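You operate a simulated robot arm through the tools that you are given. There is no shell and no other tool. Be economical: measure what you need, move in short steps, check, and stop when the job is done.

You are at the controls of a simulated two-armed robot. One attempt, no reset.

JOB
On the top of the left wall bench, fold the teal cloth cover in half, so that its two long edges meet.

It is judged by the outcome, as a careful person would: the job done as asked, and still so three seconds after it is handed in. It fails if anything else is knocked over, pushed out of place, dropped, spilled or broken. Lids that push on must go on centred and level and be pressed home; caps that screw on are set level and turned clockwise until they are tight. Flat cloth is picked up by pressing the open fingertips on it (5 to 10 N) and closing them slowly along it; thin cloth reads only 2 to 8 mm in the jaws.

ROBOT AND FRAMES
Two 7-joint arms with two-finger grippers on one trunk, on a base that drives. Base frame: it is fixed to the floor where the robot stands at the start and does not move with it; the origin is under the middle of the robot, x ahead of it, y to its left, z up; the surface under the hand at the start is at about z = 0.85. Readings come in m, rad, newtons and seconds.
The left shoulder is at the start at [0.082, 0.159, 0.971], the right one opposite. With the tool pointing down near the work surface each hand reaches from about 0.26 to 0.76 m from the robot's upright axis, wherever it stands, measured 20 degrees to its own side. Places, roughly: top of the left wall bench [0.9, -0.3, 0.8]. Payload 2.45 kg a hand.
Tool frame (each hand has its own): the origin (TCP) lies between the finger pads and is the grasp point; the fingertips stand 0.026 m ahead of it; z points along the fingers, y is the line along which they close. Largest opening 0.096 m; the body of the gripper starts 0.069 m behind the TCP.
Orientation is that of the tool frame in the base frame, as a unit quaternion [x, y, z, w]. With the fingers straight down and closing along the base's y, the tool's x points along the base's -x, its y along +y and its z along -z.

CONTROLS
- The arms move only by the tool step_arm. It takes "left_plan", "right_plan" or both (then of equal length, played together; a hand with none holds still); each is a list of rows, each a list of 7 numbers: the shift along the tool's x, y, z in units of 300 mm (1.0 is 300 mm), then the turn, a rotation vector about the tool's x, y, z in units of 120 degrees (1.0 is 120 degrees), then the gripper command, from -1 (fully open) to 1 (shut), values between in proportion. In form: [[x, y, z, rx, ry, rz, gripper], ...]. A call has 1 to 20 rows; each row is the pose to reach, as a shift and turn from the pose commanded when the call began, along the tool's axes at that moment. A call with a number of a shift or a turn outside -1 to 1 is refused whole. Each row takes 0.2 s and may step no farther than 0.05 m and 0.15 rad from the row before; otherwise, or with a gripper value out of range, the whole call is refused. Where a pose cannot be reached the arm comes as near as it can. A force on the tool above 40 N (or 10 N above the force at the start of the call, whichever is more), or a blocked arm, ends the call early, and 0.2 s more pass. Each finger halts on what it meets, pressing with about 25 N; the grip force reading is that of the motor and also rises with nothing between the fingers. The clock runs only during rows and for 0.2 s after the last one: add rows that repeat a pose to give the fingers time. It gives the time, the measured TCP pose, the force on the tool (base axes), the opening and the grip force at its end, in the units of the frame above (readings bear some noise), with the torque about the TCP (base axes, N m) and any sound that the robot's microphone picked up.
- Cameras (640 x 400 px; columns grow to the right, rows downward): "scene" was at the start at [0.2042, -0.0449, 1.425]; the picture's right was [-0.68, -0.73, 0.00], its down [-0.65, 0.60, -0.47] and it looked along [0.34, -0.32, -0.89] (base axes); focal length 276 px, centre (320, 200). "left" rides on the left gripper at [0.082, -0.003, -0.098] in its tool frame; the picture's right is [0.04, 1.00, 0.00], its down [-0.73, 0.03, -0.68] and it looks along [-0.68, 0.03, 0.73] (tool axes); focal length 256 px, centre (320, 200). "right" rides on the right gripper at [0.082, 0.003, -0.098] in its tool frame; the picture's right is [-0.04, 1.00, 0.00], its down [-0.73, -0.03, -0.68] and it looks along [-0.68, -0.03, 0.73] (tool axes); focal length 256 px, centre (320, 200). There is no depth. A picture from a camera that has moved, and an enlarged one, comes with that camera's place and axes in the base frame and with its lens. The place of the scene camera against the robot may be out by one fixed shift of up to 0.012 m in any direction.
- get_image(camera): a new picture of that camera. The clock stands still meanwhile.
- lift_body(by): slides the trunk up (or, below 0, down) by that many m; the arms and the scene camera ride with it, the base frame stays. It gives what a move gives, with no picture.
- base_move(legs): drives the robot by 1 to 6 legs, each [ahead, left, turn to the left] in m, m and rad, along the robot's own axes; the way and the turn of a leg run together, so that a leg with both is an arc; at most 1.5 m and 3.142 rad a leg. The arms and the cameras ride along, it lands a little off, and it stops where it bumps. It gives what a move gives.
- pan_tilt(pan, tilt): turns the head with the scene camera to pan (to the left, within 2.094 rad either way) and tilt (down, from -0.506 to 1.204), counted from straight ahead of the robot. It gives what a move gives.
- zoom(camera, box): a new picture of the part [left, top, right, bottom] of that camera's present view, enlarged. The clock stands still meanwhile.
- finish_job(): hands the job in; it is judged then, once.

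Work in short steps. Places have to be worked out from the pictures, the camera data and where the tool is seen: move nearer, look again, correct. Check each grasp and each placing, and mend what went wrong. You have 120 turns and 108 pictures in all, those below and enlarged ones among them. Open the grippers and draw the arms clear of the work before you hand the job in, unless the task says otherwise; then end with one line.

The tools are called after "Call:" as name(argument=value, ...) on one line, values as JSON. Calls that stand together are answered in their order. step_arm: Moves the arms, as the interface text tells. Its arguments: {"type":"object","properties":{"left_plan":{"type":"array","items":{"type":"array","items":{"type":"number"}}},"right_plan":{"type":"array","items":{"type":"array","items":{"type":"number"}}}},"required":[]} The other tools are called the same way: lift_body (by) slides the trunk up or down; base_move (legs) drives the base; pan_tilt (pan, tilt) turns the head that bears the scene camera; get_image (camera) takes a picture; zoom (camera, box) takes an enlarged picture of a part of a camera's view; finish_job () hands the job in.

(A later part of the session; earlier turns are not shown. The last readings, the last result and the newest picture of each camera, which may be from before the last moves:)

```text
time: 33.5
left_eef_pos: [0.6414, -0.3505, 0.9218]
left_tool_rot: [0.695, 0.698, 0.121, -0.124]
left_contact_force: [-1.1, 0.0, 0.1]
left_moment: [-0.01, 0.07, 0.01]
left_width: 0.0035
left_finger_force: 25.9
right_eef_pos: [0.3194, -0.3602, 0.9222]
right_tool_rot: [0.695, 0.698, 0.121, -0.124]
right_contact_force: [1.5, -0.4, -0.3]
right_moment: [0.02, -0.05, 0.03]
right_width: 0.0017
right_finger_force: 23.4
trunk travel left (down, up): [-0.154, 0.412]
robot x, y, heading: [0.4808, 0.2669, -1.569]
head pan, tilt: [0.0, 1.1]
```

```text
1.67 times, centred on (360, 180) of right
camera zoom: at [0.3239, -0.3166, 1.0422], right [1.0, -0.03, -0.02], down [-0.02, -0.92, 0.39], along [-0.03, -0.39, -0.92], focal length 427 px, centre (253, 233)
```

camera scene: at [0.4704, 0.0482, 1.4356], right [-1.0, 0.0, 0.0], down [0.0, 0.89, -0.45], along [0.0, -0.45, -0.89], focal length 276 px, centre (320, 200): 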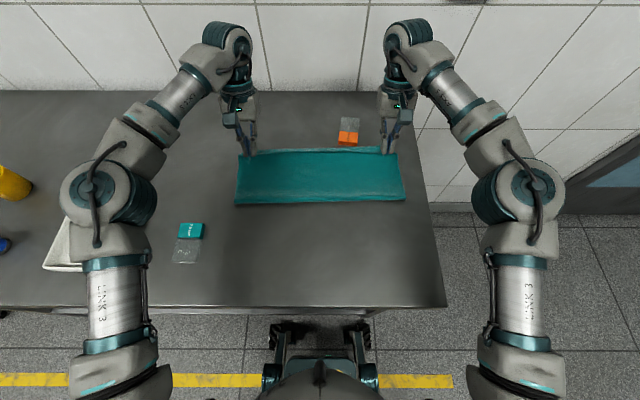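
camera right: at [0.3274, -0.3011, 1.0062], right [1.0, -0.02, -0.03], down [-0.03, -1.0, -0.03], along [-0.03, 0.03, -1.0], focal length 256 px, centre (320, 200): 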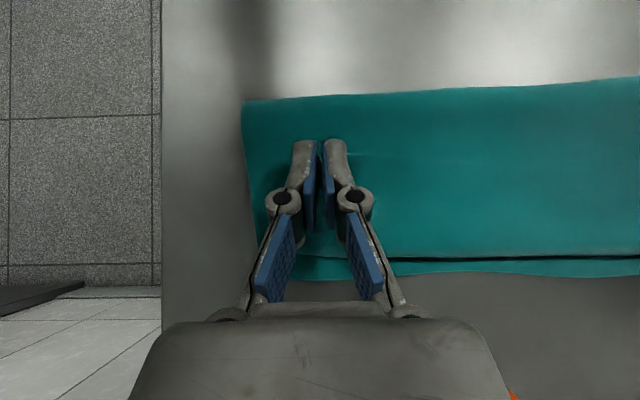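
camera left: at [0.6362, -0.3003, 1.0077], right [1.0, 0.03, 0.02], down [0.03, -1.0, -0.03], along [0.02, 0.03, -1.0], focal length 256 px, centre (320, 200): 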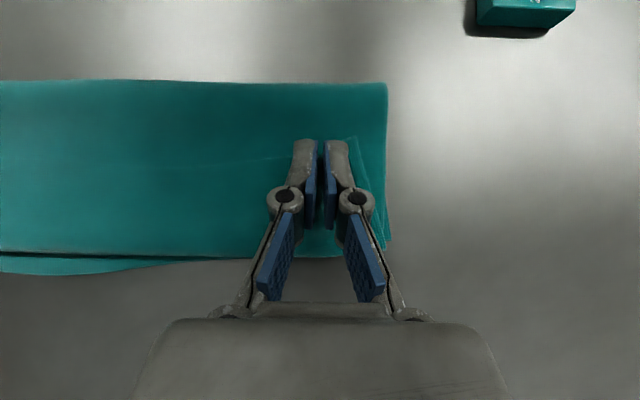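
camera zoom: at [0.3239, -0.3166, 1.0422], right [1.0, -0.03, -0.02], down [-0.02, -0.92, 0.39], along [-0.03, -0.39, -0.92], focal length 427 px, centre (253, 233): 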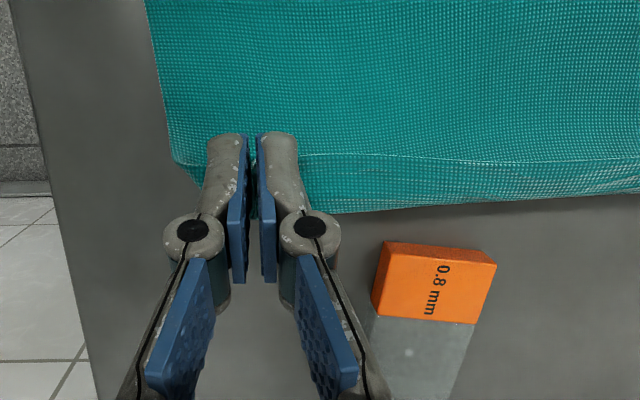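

The hem stays rolled ~2 cm because the tool can only tilt ~20° there. Folding the other way (far edge toward me) lets me tilt freely at release, so I'll return this edge to its original place first.

Call:
step_arm(left_plan=[[0.122, 0, -0.044, 0, -0.02, 0, 1], [0.239, 0, -0.073, 0, -0.04, 0, 1], [0.366, 0, -0.08, 0, -0.06, 0, 1], [0.493, 0, -0.087, 0, -0.08, 0, 1], [0.602, 0, -0.047, 0, -0.1, 0, 1], [0.695, 0, 0.039, 0, -0.12, 0, 1], [0.77, 0, 0.173, 0, -0.14, 0, 1], [0.83, 0, 0.301, 0, -0.155, 0, 1], [0.853, 0, 0.434, 0, -0.166, 0, 1], [0.853, 0, 0.434, 0, -0.166, 0, 1]], right_plan=[[0.122, 0, -0.044, 0, -0.02, 0, 1], [0.239, 0, -0.073, 0, -0.04, 0, 1], [0.366, 0, -0.08, 0, -0.06, 0, 1], [0.493, 0, -0.087, 0, -0.08, 0, 1], [0.602, 0, -0.047, 0, -0.1, 0, 1], [0.695, 0, 0.039, 0, -0.12, 0, 1], [0.77, 0, 0.173, 0, -0.14, 0, 1], [0.83, 0, 0.301, 0, -0.155, 0, 1], [0.853, 0, 0.434, 0, -0.166, 0, 1], [0.853, 0, 0.434, 0, -0.166, 0, 1]])

Call:
get_image(camera="scene")

Call:
get_image(camera="left")

Call:
get_image(camera="right")

```text
time: 35.7
left_eef_pos: [0.639, -0.0652, 0.886]
left_tool_rot: [0.705, 0.709, -0.001, -0.001]
left_contact_force: [-3.6, 0.4, 0.8]
left_moment: [-0.05, 0.07, -0.02]
left_width: 0.0013
left_finger_force: 24.3
right_eef_pos: [0.3165, -0.0734, 0.8833]
right_tool_rot: [0.706, 0.708, -0.002, -0.001]
right_contact_force: [2.4, 0.6, 0.8]
right_moment: [-0.01, -0.02, 0.03]
right_width: 0.0016
right_finger_force: 25.8
trunk travel left (down, up): [-0.154, 0.412]
robot x, y, heading: [0.4762, 0.2633, -1.569]
head pan, tilt: [0.0, 1.1]
```

```text
75 pictures are left
camera scene: at [0.47, 0.0502, 1.4358], right [-1.0, 0.0, 0.0], down [0.0, 0.89, -0.45], along [0.0, -0.45, -0.89], focal length 276 px, centre (320, 200)
```

scene: 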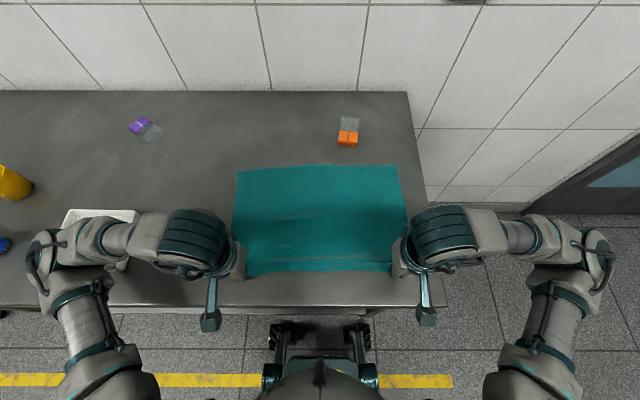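

```text
74 pictures are left
camera left: at [0.6353, 0.0157, 0.985], right [1.0, 0.04, 0.0], down [0.03, -0.73, 0.68], along [0.03, -0.68, -0.73], focal length 256 px, centre (320, 200)
```

left: 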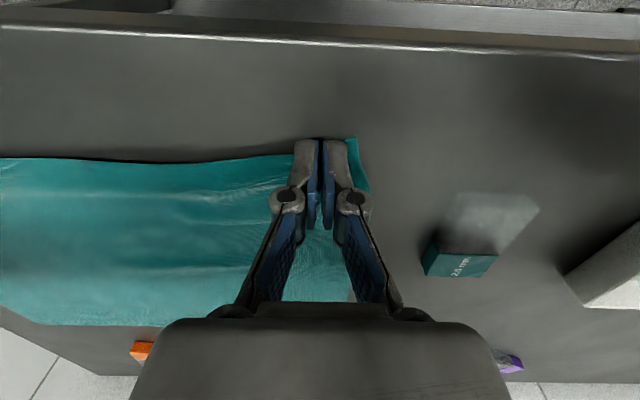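

```text
73 pictures are left
camera right: at [0.3191, 0.0069, 0.9808], right [1.0, -0.04, 0.0], down [-0.02, -0.73, 0.68], along [-0.03, -0.68, -0.73], focal length 256 px, centre (320, 200)
```

right: 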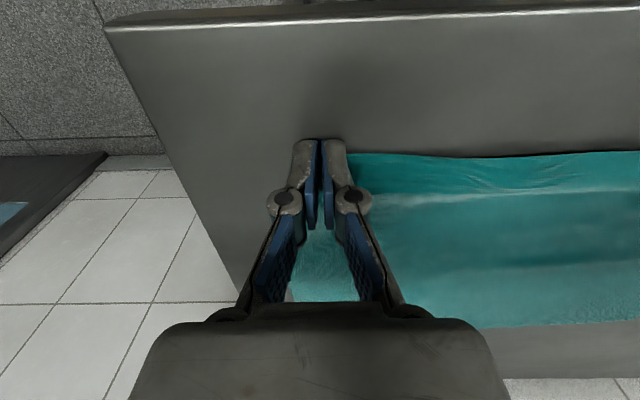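

It's back in place. I tug both 5 mm toward me, lower and open slowly to spread the pinch, then lift off.

Call:
step_arm(left_plan=[[0.017, 0, 0, 0, 0, 0, 1], [0.017, 0, 0.015, 0, 0, 0, 1], [0.017, 0, 0.018, 0, 0, 0, 0.9], [0.017, 0.01, 0.018, 0, 0, 0, 0.7], [0.017, 0.02, 0.018, 0, 0, 0, 0.5], [0.017, 0.03, 0.018, 0, 0, 0, 0.27], [0.017, 0.03, 0, 0, 0, 0, 0.1], [0.017, 0.03, -0.1, 0, 0, 0, 0.1], [0.017, 0.03, -0.25, 0, 0, 0, 0.1]], right_plan=[[0.014, 0, 0, 0, 0, 0, 1], [0.014, 0, 0.008, 0, 0, 0, 1], [0.014, 0, 0.012, 0, 0, 0, 0.9], [0.014, -0.01, 0.012, 0, 0, 0, 0.7], [0.014, -0.02, 0.012, 0, 0, 0, 0.5], [0.014, -0.03, 0.012, 0, 0, 0, 0.27], [0.014, -0.03, 0, 0, 0, 0, 0.1], [0.014, -0.03, -0.1, 0, 0, 0, 0.1], [0.014, -0.03, -0.25, 0, 0, 0, 0.1]])

Call:
get_image(camera="scene")

Call:
get_image(camera="left")

Call:
get_image(camera="right")

```text
time: 37.7
left_eef_pos: [0.6493, -0.0559, 0.9631]
left_tool_rot: [0.706, 0.708, -0.002, -0.001]
left_contact_force: [-0.9, 0.8, 0.0]
left_moment: [0.01, -0.02, 0.02]
left_width: 0.0432
left_finger_force: 0.0
right_eef_pos: [0.3089, -0.0668, 0.9615]
right_tool_rot: [0.706, 0.709, -0.001, 0.0]
right_contact_force: [-0.9, -0.6, 0.8]
right_moment: [-0.02, 0.02, 0.02]
right_width: 0.0433
right_finger_force: 0.1
trunk travel left (down, up): [-0.154, 0.412]
robot x, y, heading: [0.4753, 0.264, -1.564]
head pan, tilt: [0.0, 1.1]
```

```text
72 pictures are left
camera scene: at [0.4701, 0.0525, 1.4363], right [-1.0, 0.0, 0.0], down [0.0, 0.89, -0.45], along [0.0, -0.45, -0.89], focal length 276 px, centre (320, 200)
```

scene: 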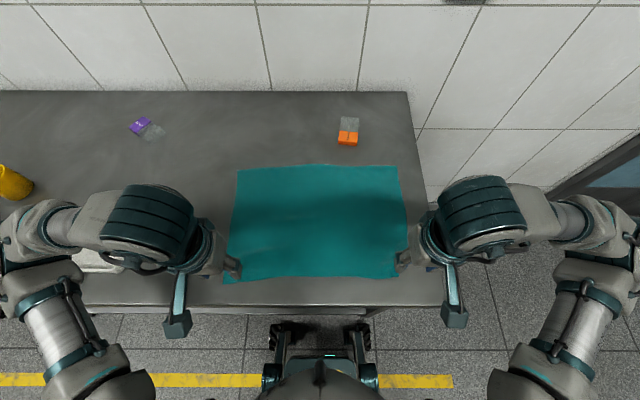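

```text
71 pictures are left
camera left: at [0.6463, 0.0259, 1.0615], right [1.0, 0.04, 0.0], down [0.03, -0.73, 0.68], along [0.03, -0.68, -0.73], focal length 256 px, centre (320, 200)
```

left: 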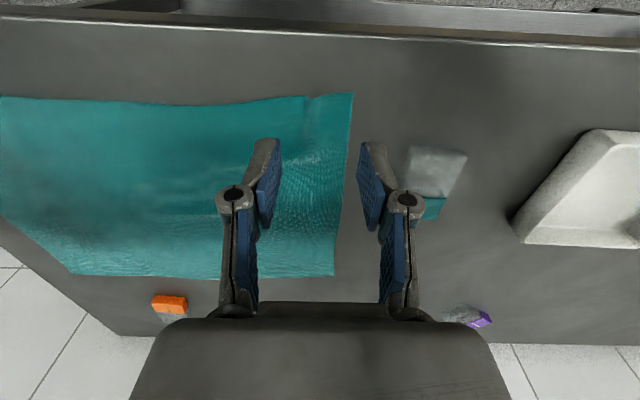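

```text
70 pictures are left
camera right: at [0.3124, 0.0134, 1.0585], right [1.0, -0.04, 0.0], down [-0.02, -0.73, 0.68], along [-0.03, -0.68, -0.73], focal length 256 px, centre (320, 200)
```

right: 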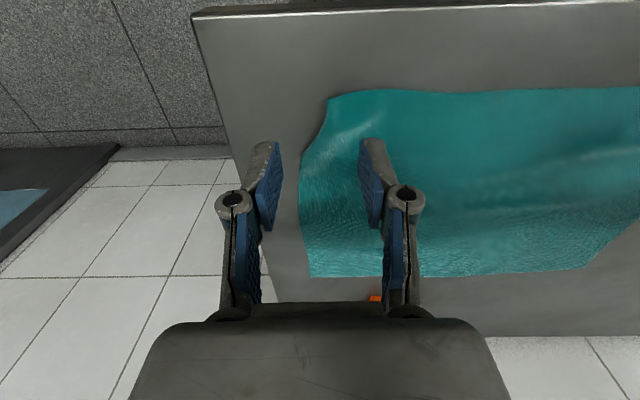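

Nearly flat again; the right near corner looks slightly off. I inspect it.

Call:
zoom(camera="right", box=[270, 70, 470, 195])

Call:
zoom(camera="left", box=[200, 70, 400, 195])

```text
3.20 times, centred on (370, 132) of right
camera zoom: at [0.3124, 0.0134, 1.0585], right [1.0, -0.04, 0.0], down [-0.02, -0.73, 0.68], along [-0.03, -0.68, -0.73], focal length 819 px, centre (160, 416)
```

zoom: 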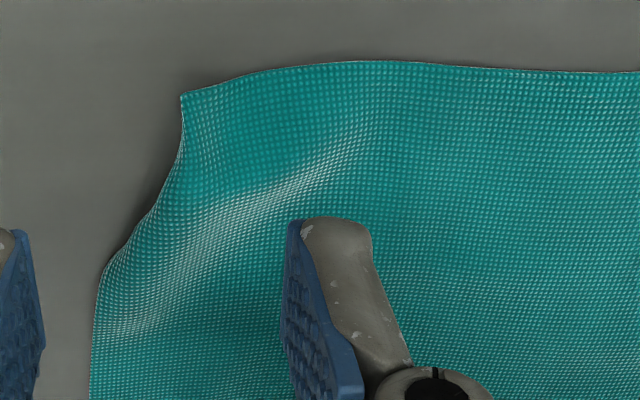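

```text
3.20 times, centred on (300, 132) of left
camera zoom: at [0.6463, 0.0259, 1.0615], right [1.0, 0.04, 0.0], down [0.03, -0.73, 0.68], along [0.03, -0.68, -0.73], focal length 819 px, centre (384, 416)
```

zoom: 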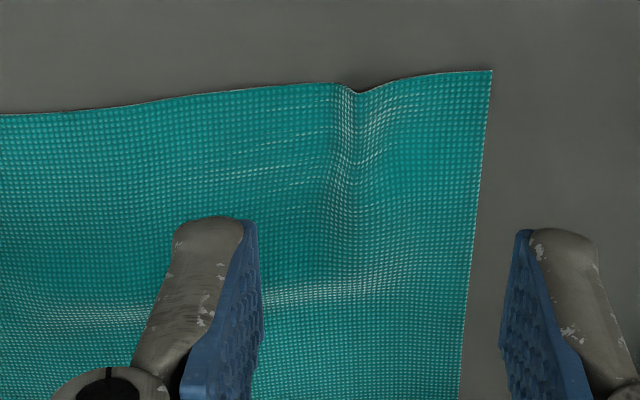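

The right near corner is pulled ~3 cm inward with a wrinkle. I press closed fingertips there and drag the corner outward.

Call:
step_arm(right_plan=[[-0.04, 0.06, 0.1, 0, 0, 0, 1], [-0.053, 0.06, 0.2, 0, 0, 0, 1], [-0.053, 0.06, 0.26, 0, 0, 0, 1], [-0.053, 0.06, 0.278, 0, 0, 0, 1], [-0.053, 0.06, 0.281, 0, 0, 0, 1]])

```text
time: 38.9
left_eef_pos: [0.6499, -0.0569, 0.963]
left_tool_rot: [0.706, 0.709, -0.001, -0.002]
left_contact_force: [1.2, 0.3, -0.9]
left_moment: [0.0, -0.02, 0.02]
left_width: 0.0429
left_finger_force: 0.0
right_eef_pos: [0.3271, -0.0847, 0.8766]
right_tool_rot: [0.706, 0.708, -0.002, 0.0]
right_contact_force: [-1.5, -1.6, 7.3]
right_moment: [-0.03, 0.09, 0.0]
right_width: 0.0001
right_finger_force: 25.1
trunk travel left (down, up): [-0.154, 0.412]
robot x, y, heading: [0.4763, 0.2668, -1.565]
head pan, tilt: [0.0, 1.1]
```

7 N contact: drag outward 3 cm, then lift.

Call:
step_arm(right_plan=[[0, -0.02, 0, 0, 0, 0, 1], [0, -0.04, 0, 0, 0, 0, 1], [0, -0.06, 0, 0, 0, 0, 1], [0, -0.08, 0, 0, 0, 0, 1], [0, -0.1, 0, 0, 0, 0, 1], [0, -0.1, -0.1, 0, 0, 0, 1], [0, -0.1, -0.25, 0, 0, 0, 0.27]])

Call:
get_image(camera="right")

```text
time: 40.5
left_eef_pos: [0.6497, -0.0577, 0.9614]
left_tool_rot: [0.706, 0.708, -0.001, -0.002]
left_contact_force: [0.5, 0.3, -0.2]
left_moment: [-0.02, 0.01, 0.02]
left_width: 0.0433
left_finger_force: 0.0
right_eef_pos: [0.2975, -0.084, 0.9508]
right_tool_rot: [0.705, 0.709, -0.001, -0.003]
right_contact_force: [0.3, -0.4, 0.8]
right_moment: [0.0, -0.01, -0.04]
right_width: 0.0351
right_finger_force: 0.0
trunk travel left (down, up): [-0.154, 0.412]
robot x, y, heading: [0.4766, 0.2643, -1.566]
head pan, tilt: [0.0, 1.1]
```

```text
67 pictures are left
camera right: at [0.3009, -0.0037, 1.0489], right [1.0, -0.04, 0.0], down [-0.02, -0.73, 0.68], along [-0.03, -0.68, -0.73], focal length 256 px, centre (320, 200)
```

right: 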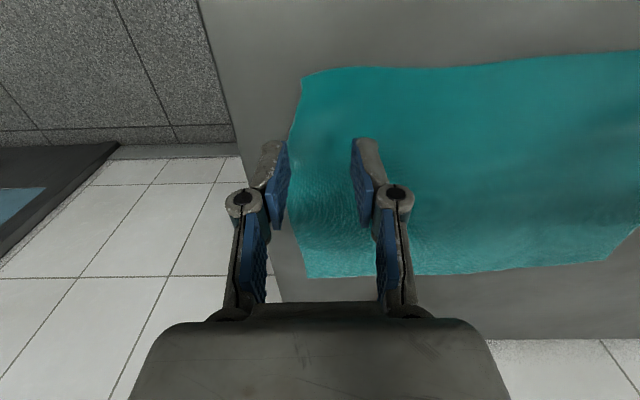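

Corner restored (~(0.285,−0.066)). Before folding from the far side, I back the base 7.5 cm and test whether the hands can tilt strongly (fingers pointing −y) at the near edge.

Call:
base_move(legs=[[-0.075, 0, 0]])

Call:
step_arm(left_plan=[[-0.05, -0.01, 0, 0, -0.06, 0, 0.27], [-0.1, -0.01, 0, 0, -0.12, 0, 0.27], [-0.15, -0.01, 0, 0, -0.18, 0, 0.27], [-0.2, -0.01, 0, 0, -0.24, 0, 0.27], [-0.23, -0.01, 0, 0, -0.3, 0, 0.27], [-0.23, -0.01, 0, 0, -0.36, 0, 0.27], [-0.23, -0.01, 0, 0, -0.42, 0, 0.27], [-0.23, -0.01, 0, 0, -0.48, 0, 0.27], [-0.23, -0.01, 0, 0, -0.54, 0, 0.27], [-0.23, -0.01, 0, 0, -0.6, 0, 0.27]], right_plan=[[-0.05, 0.05, 0, 0, -0.06, 0, 0.27], [-0.1, 0.05, 0, 0, -0.12, 0, 0.27], [-0.15, 0.05, 0, 0, -0.18, 0, 0.27], [-0.2, 0.05, 0, 0, -0.24, 0, 0.27], [-0.23, 0.05, 0, 0, -0.3, 0, 0.27], [-0.23, 0.05, 0, 0, -0.36, 0, 0.27], [-0.23, 0.05, 0, 0, -0.42, 0, 0.27], [-0.23, 0.05, 0, 0, -0.48, 0, 0.27], [-0.23, 0.05, 0, 0, -0.54, 0, 0.27], [-0.23, 0.05, 0, 0, -0.6, 0, 0.27]])

Call:
get_image(camera="scene")

```text
time: 41.5
left_eef_pos: [0.6502, 0.0192, 0.9621]
left_tool_rot: [0.706, 0.709, -0.001, -0.001]
left_contact_force: [0.4, -0.1, 0.9]
left_moment: [0.0, -0.02, 0.03]
left_width: 0.043
left_finger_force: 0.2
right_eef_pos: [0.2972, -0.009, 0.9516]
right_tool_rot: [0.706, 0.709, -0.001, -0.002]
right_contact_force: [0.4, 0.5, 0.7]
right_moment: [-0.04, -0.02, 0.01]
right_width: 0.0351
right_finger_force: 0.1
trunk travel left (down, up): [-0.154, 0.412]
robot x, y, heading: [0.4795, 0.3405, -1.57]
head pan, tilt: [0.0, 1.1]
```

```text
time: 43.7
left_eef_pos: [0.5873, -0.1482, 1.0109]
left_tool_rot: [0.57, 0.574, -0.415, 0.417]
left_contact_force: [-0.1, -0.6, -0.5]
left_moment: [0.0, 0.01, -0.05]
left_width: 0.0349
left_finger_force: 0.1
left hand out of reach, approached as far as the arm can: row 5, 6, 7, 8, 9, 10
right_eef_pos: [0.3593, -0.1624, 0.98]
right_tool_rot: [0.569, 0.574, -0.417, 0.416]
right_contact_force: [0.6, 0.1, -0.7]
right_moment: [-0.01, 0.01, -0.04]
right_width: 0.0352
right_finger_force: 0.1
right hand out of reach, approached as far as the arm can: row 6, 7, 8, 9, 10
trunk travel left (down, up): [-0.154, 0.412]
robot x, y, heading: [0.4783, 0.3378, -1.571]
head pan, tilt: [0.0, 1.1]
```

```text
66 pictures are left
camera scene: at [0.4691, 0.1229, 1.435], right [-1.0, 0.0, 0.0], down [0.0, 0.89, -0.45], along [0.0, -0.45, -0.89], focal length 276 px, centre (320, 200)
```

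scene: 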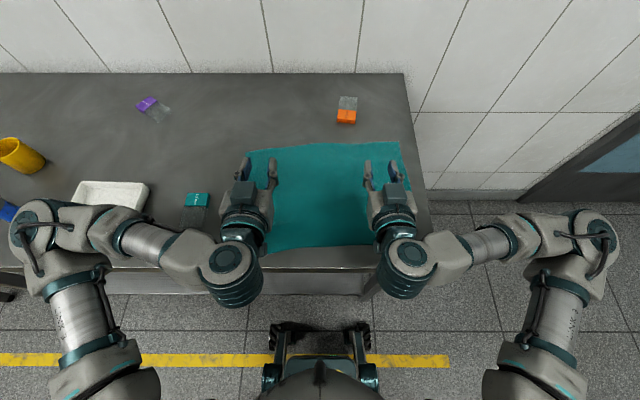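

Tilt of −72° is reachable with the TCP ~0.49 m ahead, so I'll back off further mid-fold. Now hover both hands, vertical, over the far corners.

Call:
step_arm(left_plan=[[-0.004, 0.02, 0.066, 0, 0.06, 0, 0.27], [-0.007, 0.04, 0.133, 0, 0.12, 0, 0.27], [-0.011, 0.06, 0.2, 0, 0.18, 0, 0.27], [-0.015, 0.08, 0.266, 0, 0.24, 0, 0.27], [-0.018, 0.1, 0.332, 0, 0.3, 0, 0.27], [-0.022, 0.122, 0.398, 0, 0.36, 0, 0.27], [-0.026, 0.142, 0.465, 0, 0.42, 0, 0.27], [-0.03, 0.162, 0.531, 0, 0.48, 0, 0.27], [-0.033, 0.183, 0.6, 0, 0.54, 0, 0.27], [-0.037, 0.203, 0.664, 0, 0.6, 0, 0.27], [-0.037, 0.203, 0.664, 0, 0.6, 0, 0.27]], right_plan=[[-0.013, -0.015, 0.063, 0, 0.06, 0, 0.27], [-0.027, -0.031, 0.125, 0, 0.12, 0, 0.27], [-0.04, -0.046, 0.188, 0, 0.18, 0, 0.27], [-0.053, -0.062, 0.25, 0, 0.24, 0, 0.27], [-0.067, -0.077, 0.313, 0, 0.3, 0, 0.27], [-0.08, -0.092, 0.376, 0, 0.36, 0, 0.27], [-0.093, -0.108, 0.438, 0, 0.42, 0, 0.27], [-0.106, -0.123, 0.5, 0, 0.48, 0, 0.27], [-0.12, -0.139, 0.563, 0, 0.54, 0, 0.27], [-0.133, -0.154, 0.626, 0, 0.6, 0, 0.27], [-0.133, -0.154, 0.626, 0, 0.6, 0, 0.27]])

Call:
get_image(camera="scene")

Call:
get_image(camera="left")

Call:
get_image(camera="right")

```text
time: 46.1
left_eef_pos: [0.6476, -0.3357, 0.9634]
left_tool_rot: [0.706, 0.708, -0.002, 0.001]
left_contact_force: [0.1, 0.0, 0.6]
left_moment: [0.02, 0.05, 0.01]
left_width: 0.0351
left_finger_force: 0.2
right_eef_pos: [0.3142, -0.3465, 0.963]
right_tool_rot: [0.705, 0.709, -0.003, 0.0]
right_contact_force: [0.7, 1.2, 0.1]
right_moment: [0.04, -0.02, -0.03]
right_width: 0.0351
right_finger_force: 0.0
trunk travel left (down, up): [-0.154, 0.412]
robot x, y, heading: [0.4764, 0.3395, -1.574]
head pan, tilt: [0.0, 1.1]
```

```text
65 pictures are left
camera scene: at [0.47, 0.1237, 1.4355], right [-1.0, 0.0, 0.0], down [0.0, 0.89, -0.45], along [0.0, -0.45, -0.89], focal length 276 px, centre (320, 200)
```

scene: 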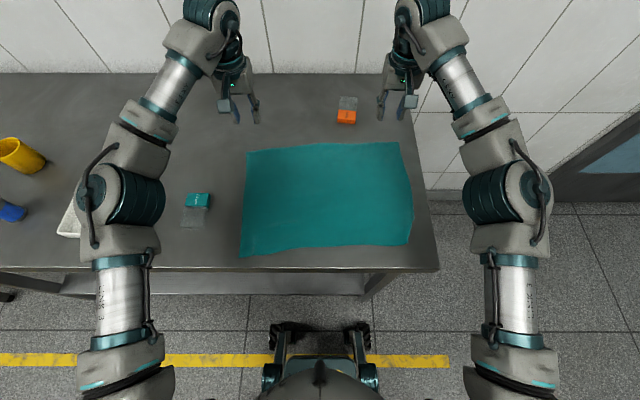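

```text
64 pictures are left
camera left: at [0.6438, -0.2537, 1.0618], right [1.0, 0.04, 0.0], down [0.03, -0.73, 0.68], along [0.03, -0.68, -0.73], focal length 256 px, centre (320, 200)
```

left: 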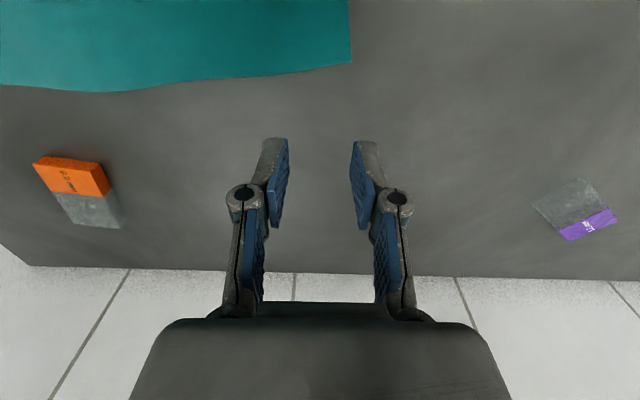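

```text
63 pictures are left
camera right: at [0.3169, -0.2655, 1.0607], right [1.0, -0.03, 0.0], down [-0.02, -0.73, 0.68], along [-0.03, -0.68, -0.73], focal length 256 px, centre (320, 200)
```

right: 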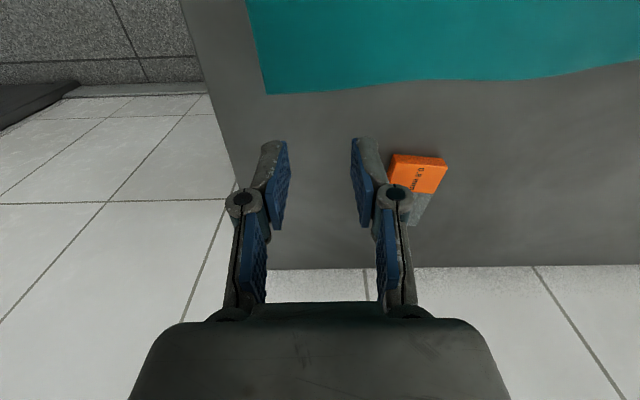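

The corner drag evidently shifted and rotated the cloth slightly. I zoom in to judge its present shape.

Call:
zoom(camera="scene", box=[220, 120, 440, 280])

```text
2.50 times, centred on (330, 200) of scene
camera zoom: at [0.47, 0.1237, 1.4355], right [-1.0, 0.0, 0.0], down [0.0, 0.89, -0.45], along [0.0, -0.45, -0.89], focal length 689 px, centre (295, 200)
```

zoom: 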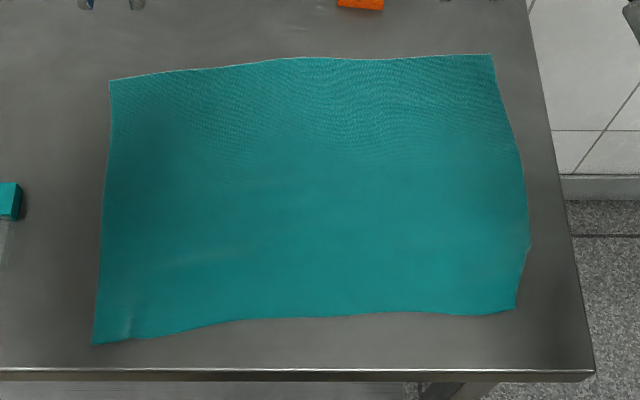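

Near edge is ~3 cm short (wrinkled at both near corners). I'll press both near corners and pull them apart symmetrically, so the sheet stays in place.

Call:
step_arm(left_plan=[[0.14, -0.006, 0.03, 0, 0, 0, 1], [0.28, -0.012, 0.06, 0, 0, 0, 1], [0.42, -0.018, 0.09, 0, 0, 0, 1], [0.56, -0.024, 0.12, 0, 0, 0, 1], [0.7, -0.03, 0.15, 0, 0, 0, 1], [0.84, -0.036, 0.18, 0, 0, 0, 1], [0.952, -0.042, 0.21, 0, 0, 0, 1], [0.952, -0.042, 0.27, 0, 0, 0, 1], [0.952, -0.042, 0.27, 0, 0, 0, 1]], right_plan=[[0.13, -0.006, 0.03, 0, 0, 0, 1], [0.26, -0.012, 0.06, 0, 0, 0, 1], [0.39, -0.018, 0.09, 0, 0, 0, 1], [0.52, -0.024, 0.12, 0, 0, 0, 1], [0.65, -0.03, 0.15, 0, 0, 0, 1], [0.78, -0.036, 0.18, 0, 0, 0, 1], [0.888, -0.04, 0.21, 0, 0, 0, 1], [0.888, -0.04, 0.27, 0, 0, 0, 1], [0.888, -0.04, 0.27, 0, 0, 0, 1]])

Call:
get_image(camera="left")

Call:
get_image(camera="right")

```text
time: 48.1
left_eef_pos: [0.6363, -0.0462, 0.8818]
left_tool_rot: [0.706, 0.708, -0.003, 0.001]
left_contact_force: [-0.4, 1.1, -0.2]
left_moment: [-0.01, 0.02, 0.02]
left_width: 0.0
left_finger_force: 25.1
right_eef_pos: [0.3002, -0.0824, 0.8811]
right_tool_rot: [0.706, 0.708, -0.003, 0.001]
right_contact_force: [0.1, 0.1, 0.7]
right_moment: [0.03, -0.01, 0.02]
right_width: 0.0001
right_finger_force: 24.6
trunk travel left (down, up): [-0.154, 0.412]
robot x, y, heading: [0.4751, 0.3409, -1.571]
head pan, tilt: [0.0, 1.1]
```

```text
61 pictures are left
camera left: at [0.632, 0.0355, 0.9797], right [1.0, 0.04, 0.0], down [0.03, -0.73, 0.68], along [0.03, -0.68, -0.73], focal length 256 px, centre (320, 200)
```

left: 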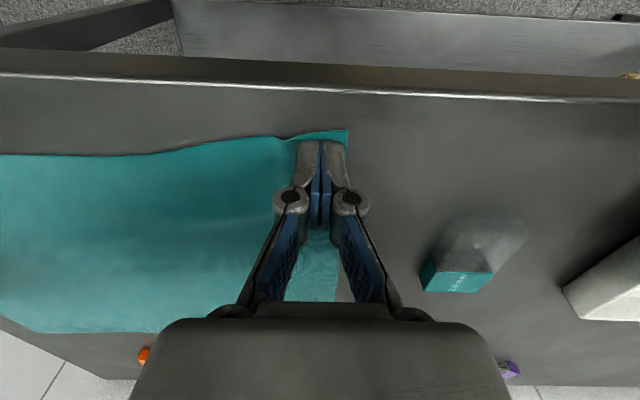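

```text
60 pictures are left
camera right: at [0.3042, -0.0002, 0.9779], right [1.0, -0.04, 0.0], down [-0.02, -0.73, 0.68], along [-0.03, -0.68, -0.73], focal length 256 px, centre (320, 200)
```

right: 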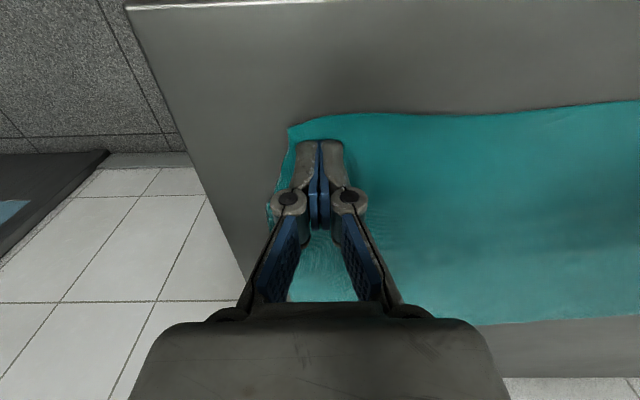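

Both are just above the corners. Press lightly and pull apart.

Call:
step_arm(left_plan=[[0, 0, 0.01, 0, 0, 0, 1], [0, 0, 0.0175, 0, 0, 0, 1], [0, 0, 0.0185, 0, 0, 0, 1], [0, 0.012, 0.0185, 0, 0, 0, 1], [0, 0.024, 0.0185, 0, 0, 0, 1], [0, 0.036, 0.0185, 0, 0, 0, 1], [0, 0.048, 0.0185, 0, 0, 0, 1], [0, 0.062, 0.0185, 0, 0, 0, 1]], right_plan=[[0, 0, 0.01, 0, 0, 0, 1], [0, 0, 0.0155, 0, 0, 0, 1], [0, 0, 0.0165, 0, 0, 0, 1], [0, -0.012, 0.0165, 0, 0, 0, 1], [0, -0.024, 0.0165, 0, 0, 0, 1], [0, -0.036, 0.0165, 0, 0, 0, 1], [0, -0.048, 0.0165, 0, 0, 0, 1], [0, -0.055, 0.0165, 0, 0, 0, 1]])

Call:
get_image(camera="left")

Call:
get_image(camera="right")

```text
time: 49.9
left_eef_pos: [0.6552, -0.0476, 0.8758]
left_tool_rot: [0.706, 0.708, -0.005, 0.001]
left_contact_force: [-11.9, 1.1, 17.9]
left_moment: [0.1, 0.42, 0.05]
left_width: 0.0001
left_finger_force: 24.9
right_eef_pos: [0.2861, -0.081, 0.8761]
right_tool_rot: [0.706, 0.708, -0.003, 0.001]
right_contact_force: [17.3, -0.5, 26.2]
right_moment: [0.07, -0.27, -0.02]
right_width: 0.0
right_finger_force: 24.8
trunk travel left (down, up): [-0.154, 0.412]
robot x, y, heading: [0.4776, 0.3394, -1.566]
head pan, tilt: [0.0, 1.1]
```

```text
59 pictures are left
camera left: at [0.6517, 0.0339, 0.974], right [1.0, 0.04, -0.01], down [0.04, -0.73, 0.68], along [0.03, -0.68, -0.73], focal length 256 px, centre (320, 200)
```

left: 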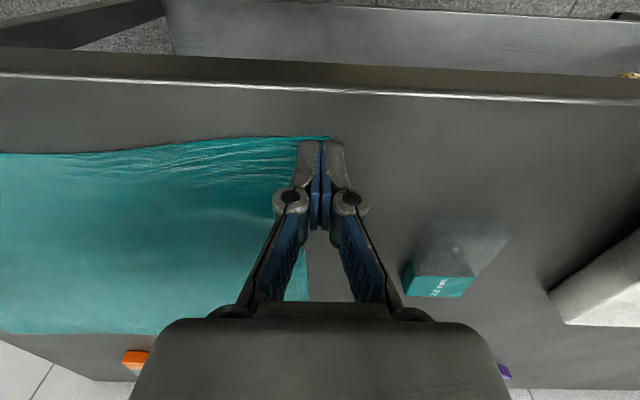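

```text
58 pictures are left
camera right: at [0.2878, 0.0013, 0.9734], right [1.0, -0.03, 0.0], down [-0.02, -0.73, 0.68], along [-0.03, -0.68, -0.73], focal length 256 px, centre (320, 200)
```

right: 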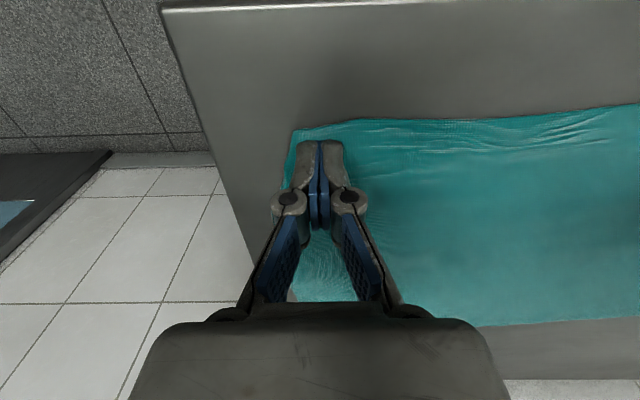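

The near edge is now taut. Lift off and survey.

Call:
step_arm(left_plan=[[0, 0, -0.05, 0, 0, 0, 1], [0, 0, -0.15, 0, 0, 0, 0.27], [0.1, 0.05, -0.28, 0, 0, 0, 0.27], [0.1, 0.1, -0.4, 0, 0, 0, 0.27]], right_plan=[[0, 0, -0.05, 0, 0, 0, 1], [0, 0, -0.15, 0, 0, 0, 0.27], [0.1, -0.05, -0.28, 0, 0, 0, 0.27], [0.1, -0.1, -0.4, 0, 0, 0, 0.27]])

Call:
zoom(camera="scene", box=[220, 120, 440, 280])

Call:
get_image(camera="left")

Call:
get_image(camera="right")

```text
refused: row 3 steps farther than a row can; nothing moved
```

```text
2.50 times, centred on (330, 200) of scene
camera zoom: at [0.4722, 0.1309, 1.4369], right [-1.0, 0.0, 0.0], down [0.0, 0.89, -0.45], along [0.0, -0.45, -0.89], focal length 689 px, centre (295, 200)
```

zoom: 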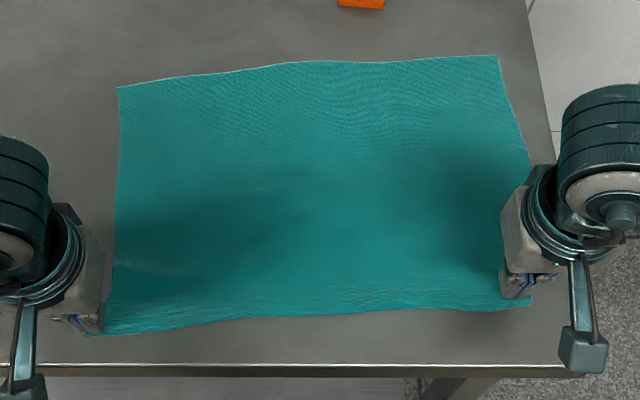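

```text
56 pictures are left
camera left: at [0.6517, 0.0339, 0.974], right [1.0, 0.04, -0.01], down [0.04, -0.73, 0.68], along [0.03, -0.68, -0.73], focal length 256 px, centre (320, 200)
```

left: 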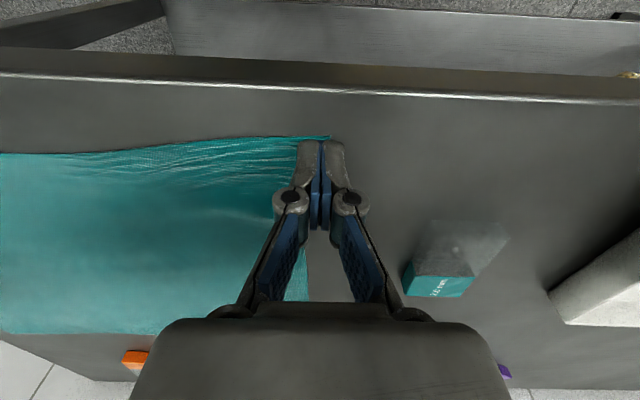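

```text
55 pictures are left
camera right: at [0.2878, 0.0013, 0.9734], right [1.0, -0.03, 0.0], down [-0.02, -0.73, 0.68], along [-0.03, -0.68, -0.73], focal length 256 px, centre (320, 200)
```

right: 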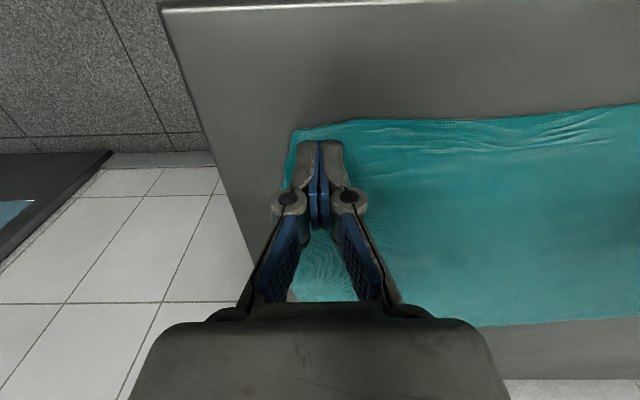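

Nice and flat. Lift off (smaller steps) and hover over the far corners.

Call:
step_arm(left_plan=[[0, 0, -0.05, 0, 0, 0, 1], [0, 0, -0.15, 0, 0, 0, 0.27], [-0.05, 0, -0.28, 0, 0, 0, 0.27], [-0.2, -0.02, -0.28, 0, 0, 0, 0.27], [-0.35, -0.04, -0.28, 0, 0, 0, 0.27], [-0.5, -0.06, -0.28, 0, 0, 0, 0.27], [-0.65, -0.073, -0.28, 0, 0, 0, 0.27], [-0.8, -0.073, -0.28, 0, 0, 0, 0.27], [-0.857, -0.073, -0.28, 0, 0, 0, 0.27], [-0.857, -0.073, -0.28, 0, 0, 0, 0.27]], right_plan=[[0, 0, -0.05, 0, 0, 0, 1], [0, 0, -0.15, 0, 0, 0, 0.27], [-0.05, 0, -0.28, 0, 0, 0, 0.27], [-0.2, 0.01, -0.28, 0, 0, 0, 0.27], [-0.35, 0.02, -0.28, 0, 0, 0, 0.27], [-0.5, 0.03, -0.28, 0, 0, 0, 0.27], [-0.65, 0.03, -0.28, 0, 0, 0, 0.27], [-0.8, 0.03, -0.28, 0, 0, 0, 0.27], [-0.863, 0.03, -0.28, 0, 0, 0, 0.27], [-0.863, 0.03, -0.28, 0, 0, 0, 0.27]])

Call:
zoom(camera="scene", box=[220, 120, 440, 280])

Call:
get_image(camera="left")

Call:
get_image(camera="right")

```text
time: 52.1
left_eef_pos: [0.6376, -0.3035, 0.958]
left_tool_rot: [0.706, 0.708, -0.001, 0.0]
left_contact_force: [0.9, -0.3, -1.5]
left_moment: [-0.02, 0.01, -0.03]
left_width: 0.035
left_finger_force: 0.1
right_eef_pos: [0.2933, -0.3448, 0.9605]
right_tool_rot: [0.706, 0.708, -0.003, -0.001]
right_contact_force: [0.3, -0.2, -0.5]
right_moment: [0.01, -0.01, -0.02]
right_width: 0.0347
right_finger_force: 0.0
trunk travel left (down, up): [-0.154, 0.412]
robot x, y, heading: [0.4751, 0.3393, -1.571]
head pan, tilt: [0.0, 1.1]
```

```text
2.50 times, centred on (330, 200) of scene
camera zoom: at [0.4697, 0.1229, 1.4353], right [-1.0, 0.0, 0.0], down [0.0, 0.89, -0.45], along [0.0, -0.45, -0.89], focal length 689 px, centre (295, 200)
```

zoom: 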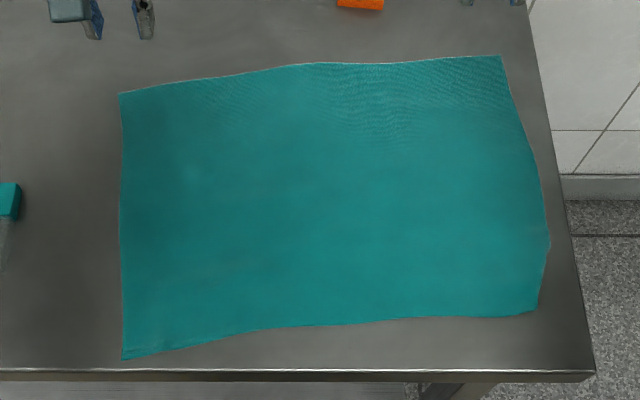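

```text
53 pictures are left
camera left: at [0.6331, -0.2234, 1.0561], right [1.0, 0.04, 0.0], down [0.03, -0.73, 0.68], along [0.03, -0.68, -0.73], focal length 256 px, centre (320, 200)
```

left: 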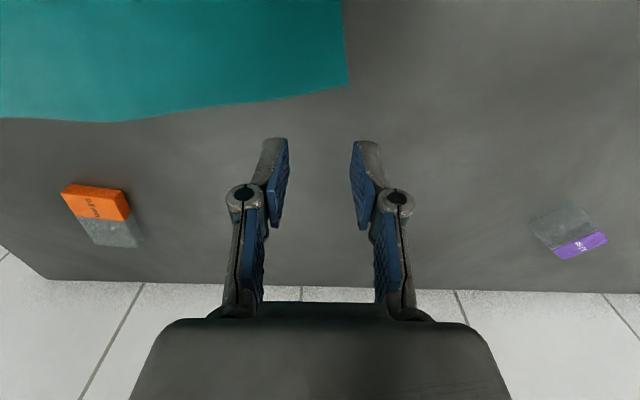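

```text
52 pictures are left
camera right: at [0.296, -0.2628, 1.0574], right [1.0, -0.04, -0.01], down [-0.02, -0.73, 0.68], along [-0.03, -0.68, -0.73], focal length 256 px, centre (320, 200)
```

right: 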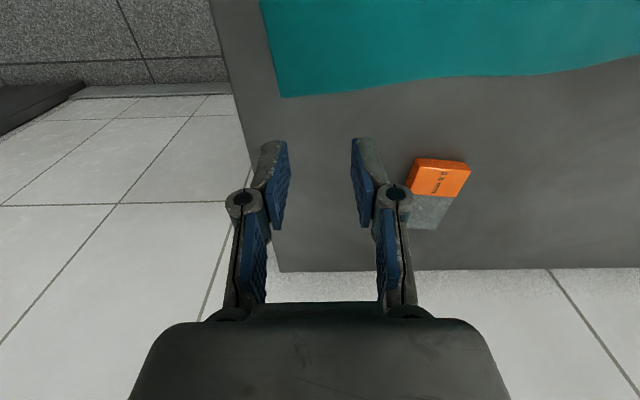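

Geometry shows the right near corner is still ~4 cm in from where it should be — perhaps folded under. I move the right hand back to view that corner.

Call:
step_arm(right_plan=[[0.13, 0, 0, 0, 0, 0, 0.27], [0.26, -0.02, 0, 0, 0, 0, 0.27], [0.39, -0.04, 0, 0, 0, 0, 0.27], [0.52, -0.06, 0, 0, 0, 0, 0.27], [0.65, -0.08, 0, 0, 0, 0, 0.27], [0.72, -0.09, 0, 0, 0, 0, 0.27], [0.72, -0.09, 0, 0, 0, 0, 0.27]])

Call:
zoom(camera="right", box=[220, 20, 540, 220])

```text
time: 53.7
left_eef_pos: [0.6364, -0.3055, 0.9582]
left_tool_rot: [0.706, 0.708, -0.001, 0.001]
left_contact_force: [-0.2, -0.7, -0.1]
left_moment: [0.02, 0.02, -0.04]
left_width: 0.035
left_finger_force: 0.0
right_eef_pos: [0.2649, -0.1257, 0.9575]
right_tool_rot: [0.706, 0.708, -0.003, 0.001]
right_contact_force: [-0.8, 0.0, 0.7]
right_moment: [-0.01, 0.03, 0.02]
right_width: 0.0352
right_finger_force: 0.0
trunk travel left (down, up): [-0.154, 0.412]
robot x, y, heading: [0.4772, 0.3372, -1.567]
head pan, tilt: [0.0, 1.1]
```

```text
2.00 times, centred on (380, 120) of right
camera zoom: at [0.2684, -0.0445, 1.0538], right [1.0, -0.04, 0.0], down [-0.02, -0.73, 0.68], along [-0.03, -0.68, -0.73], focal length 512 px, centre (200, 360)
```

zoom: 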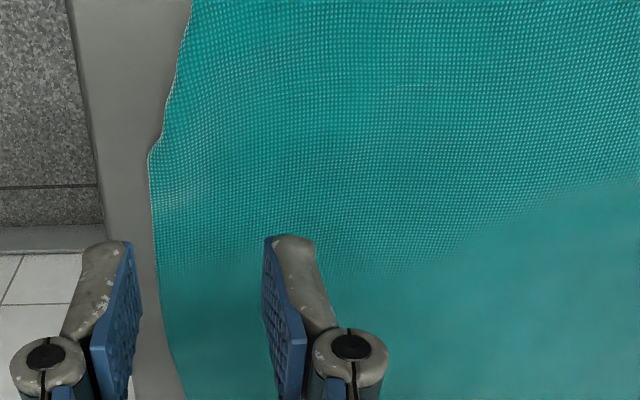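

The side edge kinks inward toward the near corner. I move further back to see the corner itself.

Call:
step_arm(right_plan=[[0.12, 0, -0.05, 0, 0, 0, 0.27], [0.24, 0, -0.1, 0, 0, 0, 0.27], [0.3, 0, -0.1, 0, 0, 0, 0.27], [0.3, 0, -0.1, 0, 0, 0, 0.27]])

Call:
zoom(camera="right", box=[240, 60, 480, 210])

```text
time: 54.7
left_eef_pos: [0.6357, -0.305, 0.9584]
left_tool_rot: [0.705, 0.709, -0.003, 0.001]
left_contact_force: [0.0, 0.4, -0.9]
left_moment: [-0.05, 0.0, -0.03]
left_width: 0.035
left_finger_force: 0.1
right_eef_pos: [0.2649, -0.0352, 0.9855]
right_tool_rot: [0.705, 0.709, -0.002, 0.001]
right_contact_force: [-1.0, 0.3, -0.3]
right_moment: [0.0, -0.02, 0.02]
right_width: 0.0352
right_finger_force: 0.0
trunk travel left (down, up): [-0.154, 0.412]
robot x, y, heading: [0.4744, 0.3384, -1.571]
head pan, tilt: [0.0, 1.1]
```

```text
2.67 times, centred on (360, 135) of right
camera zoom: at [0.2676, 0.0468, 1.0825], right [1.0, -0.04, 0.0], down [-0.02, -0.73, 0.68], along [-0.03, -0.68, -0.73], focal length 683 px, centre (213, 373)
```

zoom: 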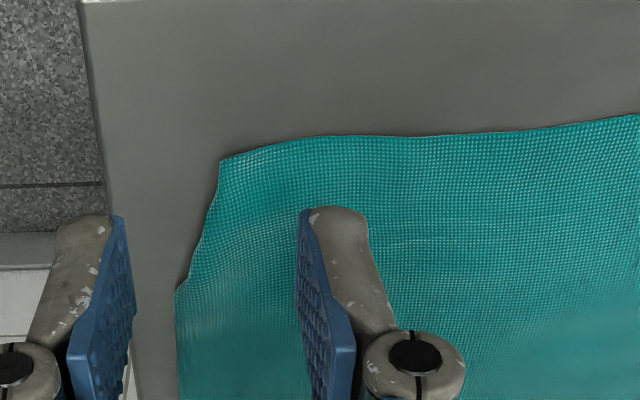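

The near-right corner is tucked under in a triangle (~4×6 cm). I'll pinch beside it at about (0.315,−0.09), lift so the flap drops open, then lay it back outward.

Call:
step_arm(right_plan=[[-0.06, 0.06, 0.1, 0, 0, 0, 0.27], [-0.12, 0.12, 0.2, 0, 0, 0, 0.27], [-0.183, 0.167, 0.28, 0, 0, 0, 0.27], [-0.183, 0.167, 0.335, 0, 0, 0, 0.27], [-0.183, 0.167, 0.355, 0, 0, 0, 0.27], [-0.183, 0.167, 0.36, 0, 0, 0, 0.27]])

```text
time: 56.1
left_eef_pos: [0.6362, -0.3053, 0.9578]
left_tool_rot: [0.706, 0.708, -0.001, 0.002]
left_contact_force: [0.1, -0.1, 0.4]
left_moment: [-0.06, 0.0, 0.02]
left_width: 0.035
left_finger_force: 0.1
right_eef_pos: [0.3161, -0.0894, 0.8794]
right_tool_rot: [0.706, 0.708, -0.003, 0.0]
right_contact_force: [-0.1, 0.8, 0.1]
right_moment: [0.0, 0.05, 0.02]
right_width: 0.0348
right_finger_force: 0.0
trunk travel left (down, up): [-0.154, 0.412]
robot x, y, heading: [0.4758, 0.3407, -1.571]
head pan, tilt: [0.0, 1.1]
```

Press the last 3 mm and close slowly.

Call:
step_arm(right_plan=[[0, 0, 0.008, 0, 0, 0, 0.27], [0, 0, 0.01, 0, 0, 0, 0.27], [0, 0, 0.01, 0, 0, 0, 0.35], [0, 0, 0.01, 0, 0, 0, 0.43], [0, 0, 0.01, 0, 0, 0, 0.51], [0, 0, 0.01, 0, 0, 0, 0.59], [0, 0, 0.01, 0, 0, 0, 0.67], [0, 0, 0.01, 0, 0, 0, 0.75], [0, 0, 0.01, 0, 0, 0, 0.83], [0, 0, 0.01, 0, 0, 0, 0.91], [0, 0, 0.01, 0, 0, 0, 1], [0, 0, 0.01, 0, 0, 0, 1], [0, 0, -0.03, 0, 0, 0, 1], [0, 0, -0.1, 0, 0, 0, 1], [0, 0, -0.18, 0, 0, 0, 1], [0, 0, -0.26, 0, 0, 0, 1], [0, 0, -0.32, 0, 0, 0, 1], [0, 0, -0.32, 0, 0, 0, 1]])

Call:
zoom(camera="scene", box=[220, 120, 440, 280])

Call:
get_image(camera="right")

```text
time: 59.9
left_eef_pos: [0.6365, -0.3053, 0.9579]
left_tool_rot: [0.706, 0.709, -0.002, 0.001]
left_contact_force: [-0.4, 0.3, -0.2]
left_moment: [-0.01, 0.0, -0.04]
left_width: 0.0351
left_finger_force: 0.1
right_eef_pos: [0.3147, -0.089, 0.9758]
right_tool_rot: [0.706, 0.709, -0.003, 0.0]
right_contact_force: [-0.5, -0.3, 3.6]
right_moment: [0.0, 0.0, -0.02]
right_width: 0.0046
right_finger_force: 23.2
trunk travel left (down, up): [-0.154, 0.412]
robot x, y, heading: [0.4739, 0.3387, -1.573]
head pan, tilt: [0.0, 1.1]
```

```text
2.50 times, centred on (330, 200) of scene
camera zoom: at [0.4691, 0.1237, 1.4353], right [-1.0, 0.0, 0.0], down [0.0, 0.89, -0.45], along [0.0, -0.45, -0.89], focal length 689 px, centre (295, 200)
```

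zoom: 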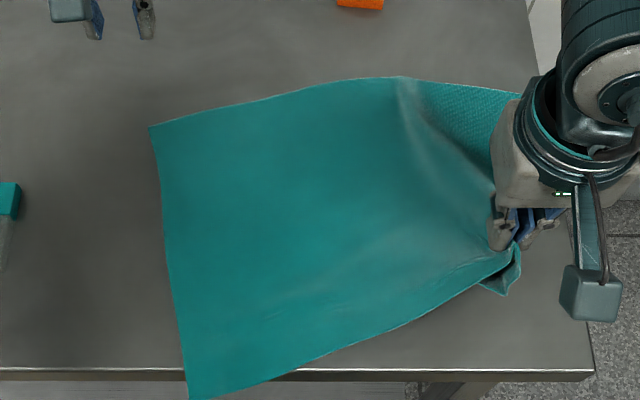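

```text
48 pictures are left
camera right: at [0.3192, -0.0075, 1.0732], right [1.0, -0.04, 0.0], down [-0.02, -0.73, 0.68], along [-0.03, -0.68, -0.73], focal length 256 px, centre (320, 200)
```

right: 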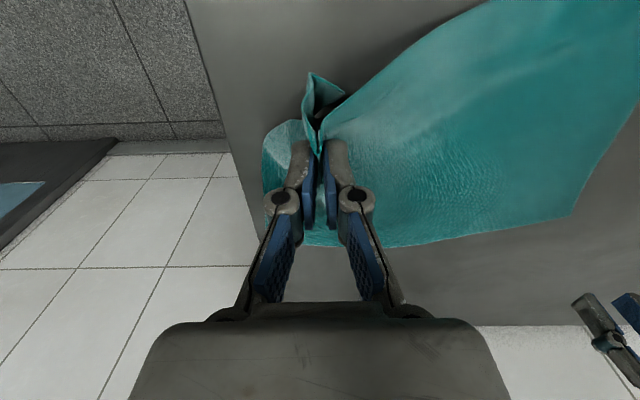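

The flap drops open, but the light cloth slid as a whole toward the hand. I lower while moving inward, so the flap trails outward and the cloth is pushed back.

Call:
step_arm(right_plan=[[0, 0, 0.06, 0, 0, 0, 1], [0, 0, 0.12, 0, 0, 0, 1], [-0.03, 0.04, 0.17, 0, 0, 0, 1], [-0.06, 0.09, 0.22, 0, 0, 0, 1], [-0.09, 0.14, 0.27, 0, 0, 0, 1], [-0.12, 0.18, 0.3, 0, 0, 0, 1], [-0.12, 0.18, 0.3, 0, 0, 0, 1]])

Call:
zoom(camera="scene", box=[220, 120, 440, 280])

Call:
get_image(camera="right")

```text
time: 61.5
left_eef_pos: [0.6367, -0.3054, 0.9592]
left_tool_rot: [0.705, 0.709, -0.002, 0.001]
left_contact_force: [0.8, 0.2, -0.7]
left_moment: [0.01, 0.0, 0.0]
left_width: 0.0351
left_finger_force: 0.1
right_eef_pos: [0.3688, -0.1238, 0.8874]
right_tool_rot: [0.705, 0.709, -0.003, 0.0]
right_contact_force: [-1.4, -1.9, 0.1]
right_moment: [-0.01, 0.0, 0.01]
right_width: 0.0039
right_finger_force: 31.4
trunk travel left (down, up): [-0.154, 0.412]
robot x, y, heading: [0.4753, 0.3383, -1.57]
head pan, tilt: [0.0, 1.1]
```

```text
2.50 times, centred on (330, 200) of scene
camera zoom: at [0.4698, 0.1241, 1.4355], right [-1.0, 0.0, 0.0], down [0.0, 0.89, -0.45], along [0.0, -0.45, -0.89], focal length 689 px, centre (295, 200)
```

zoom: 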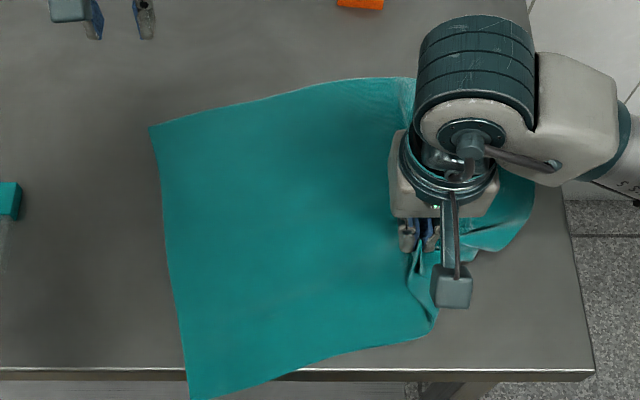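

```text
46 pictures are left
camera right: at [0.3719, -0.0426, 0.9842], right [1.0, -0.04, 0.0], down [-0.02, -0.73, 0.68], along [-0.03, -0.68, -0.73], focal length 256 px, centre (320, 200)
```

right: 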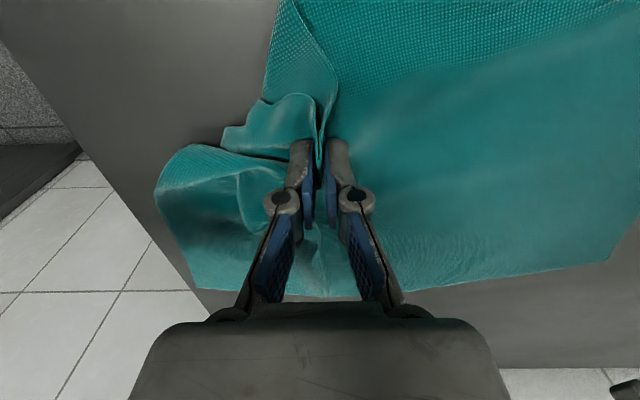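

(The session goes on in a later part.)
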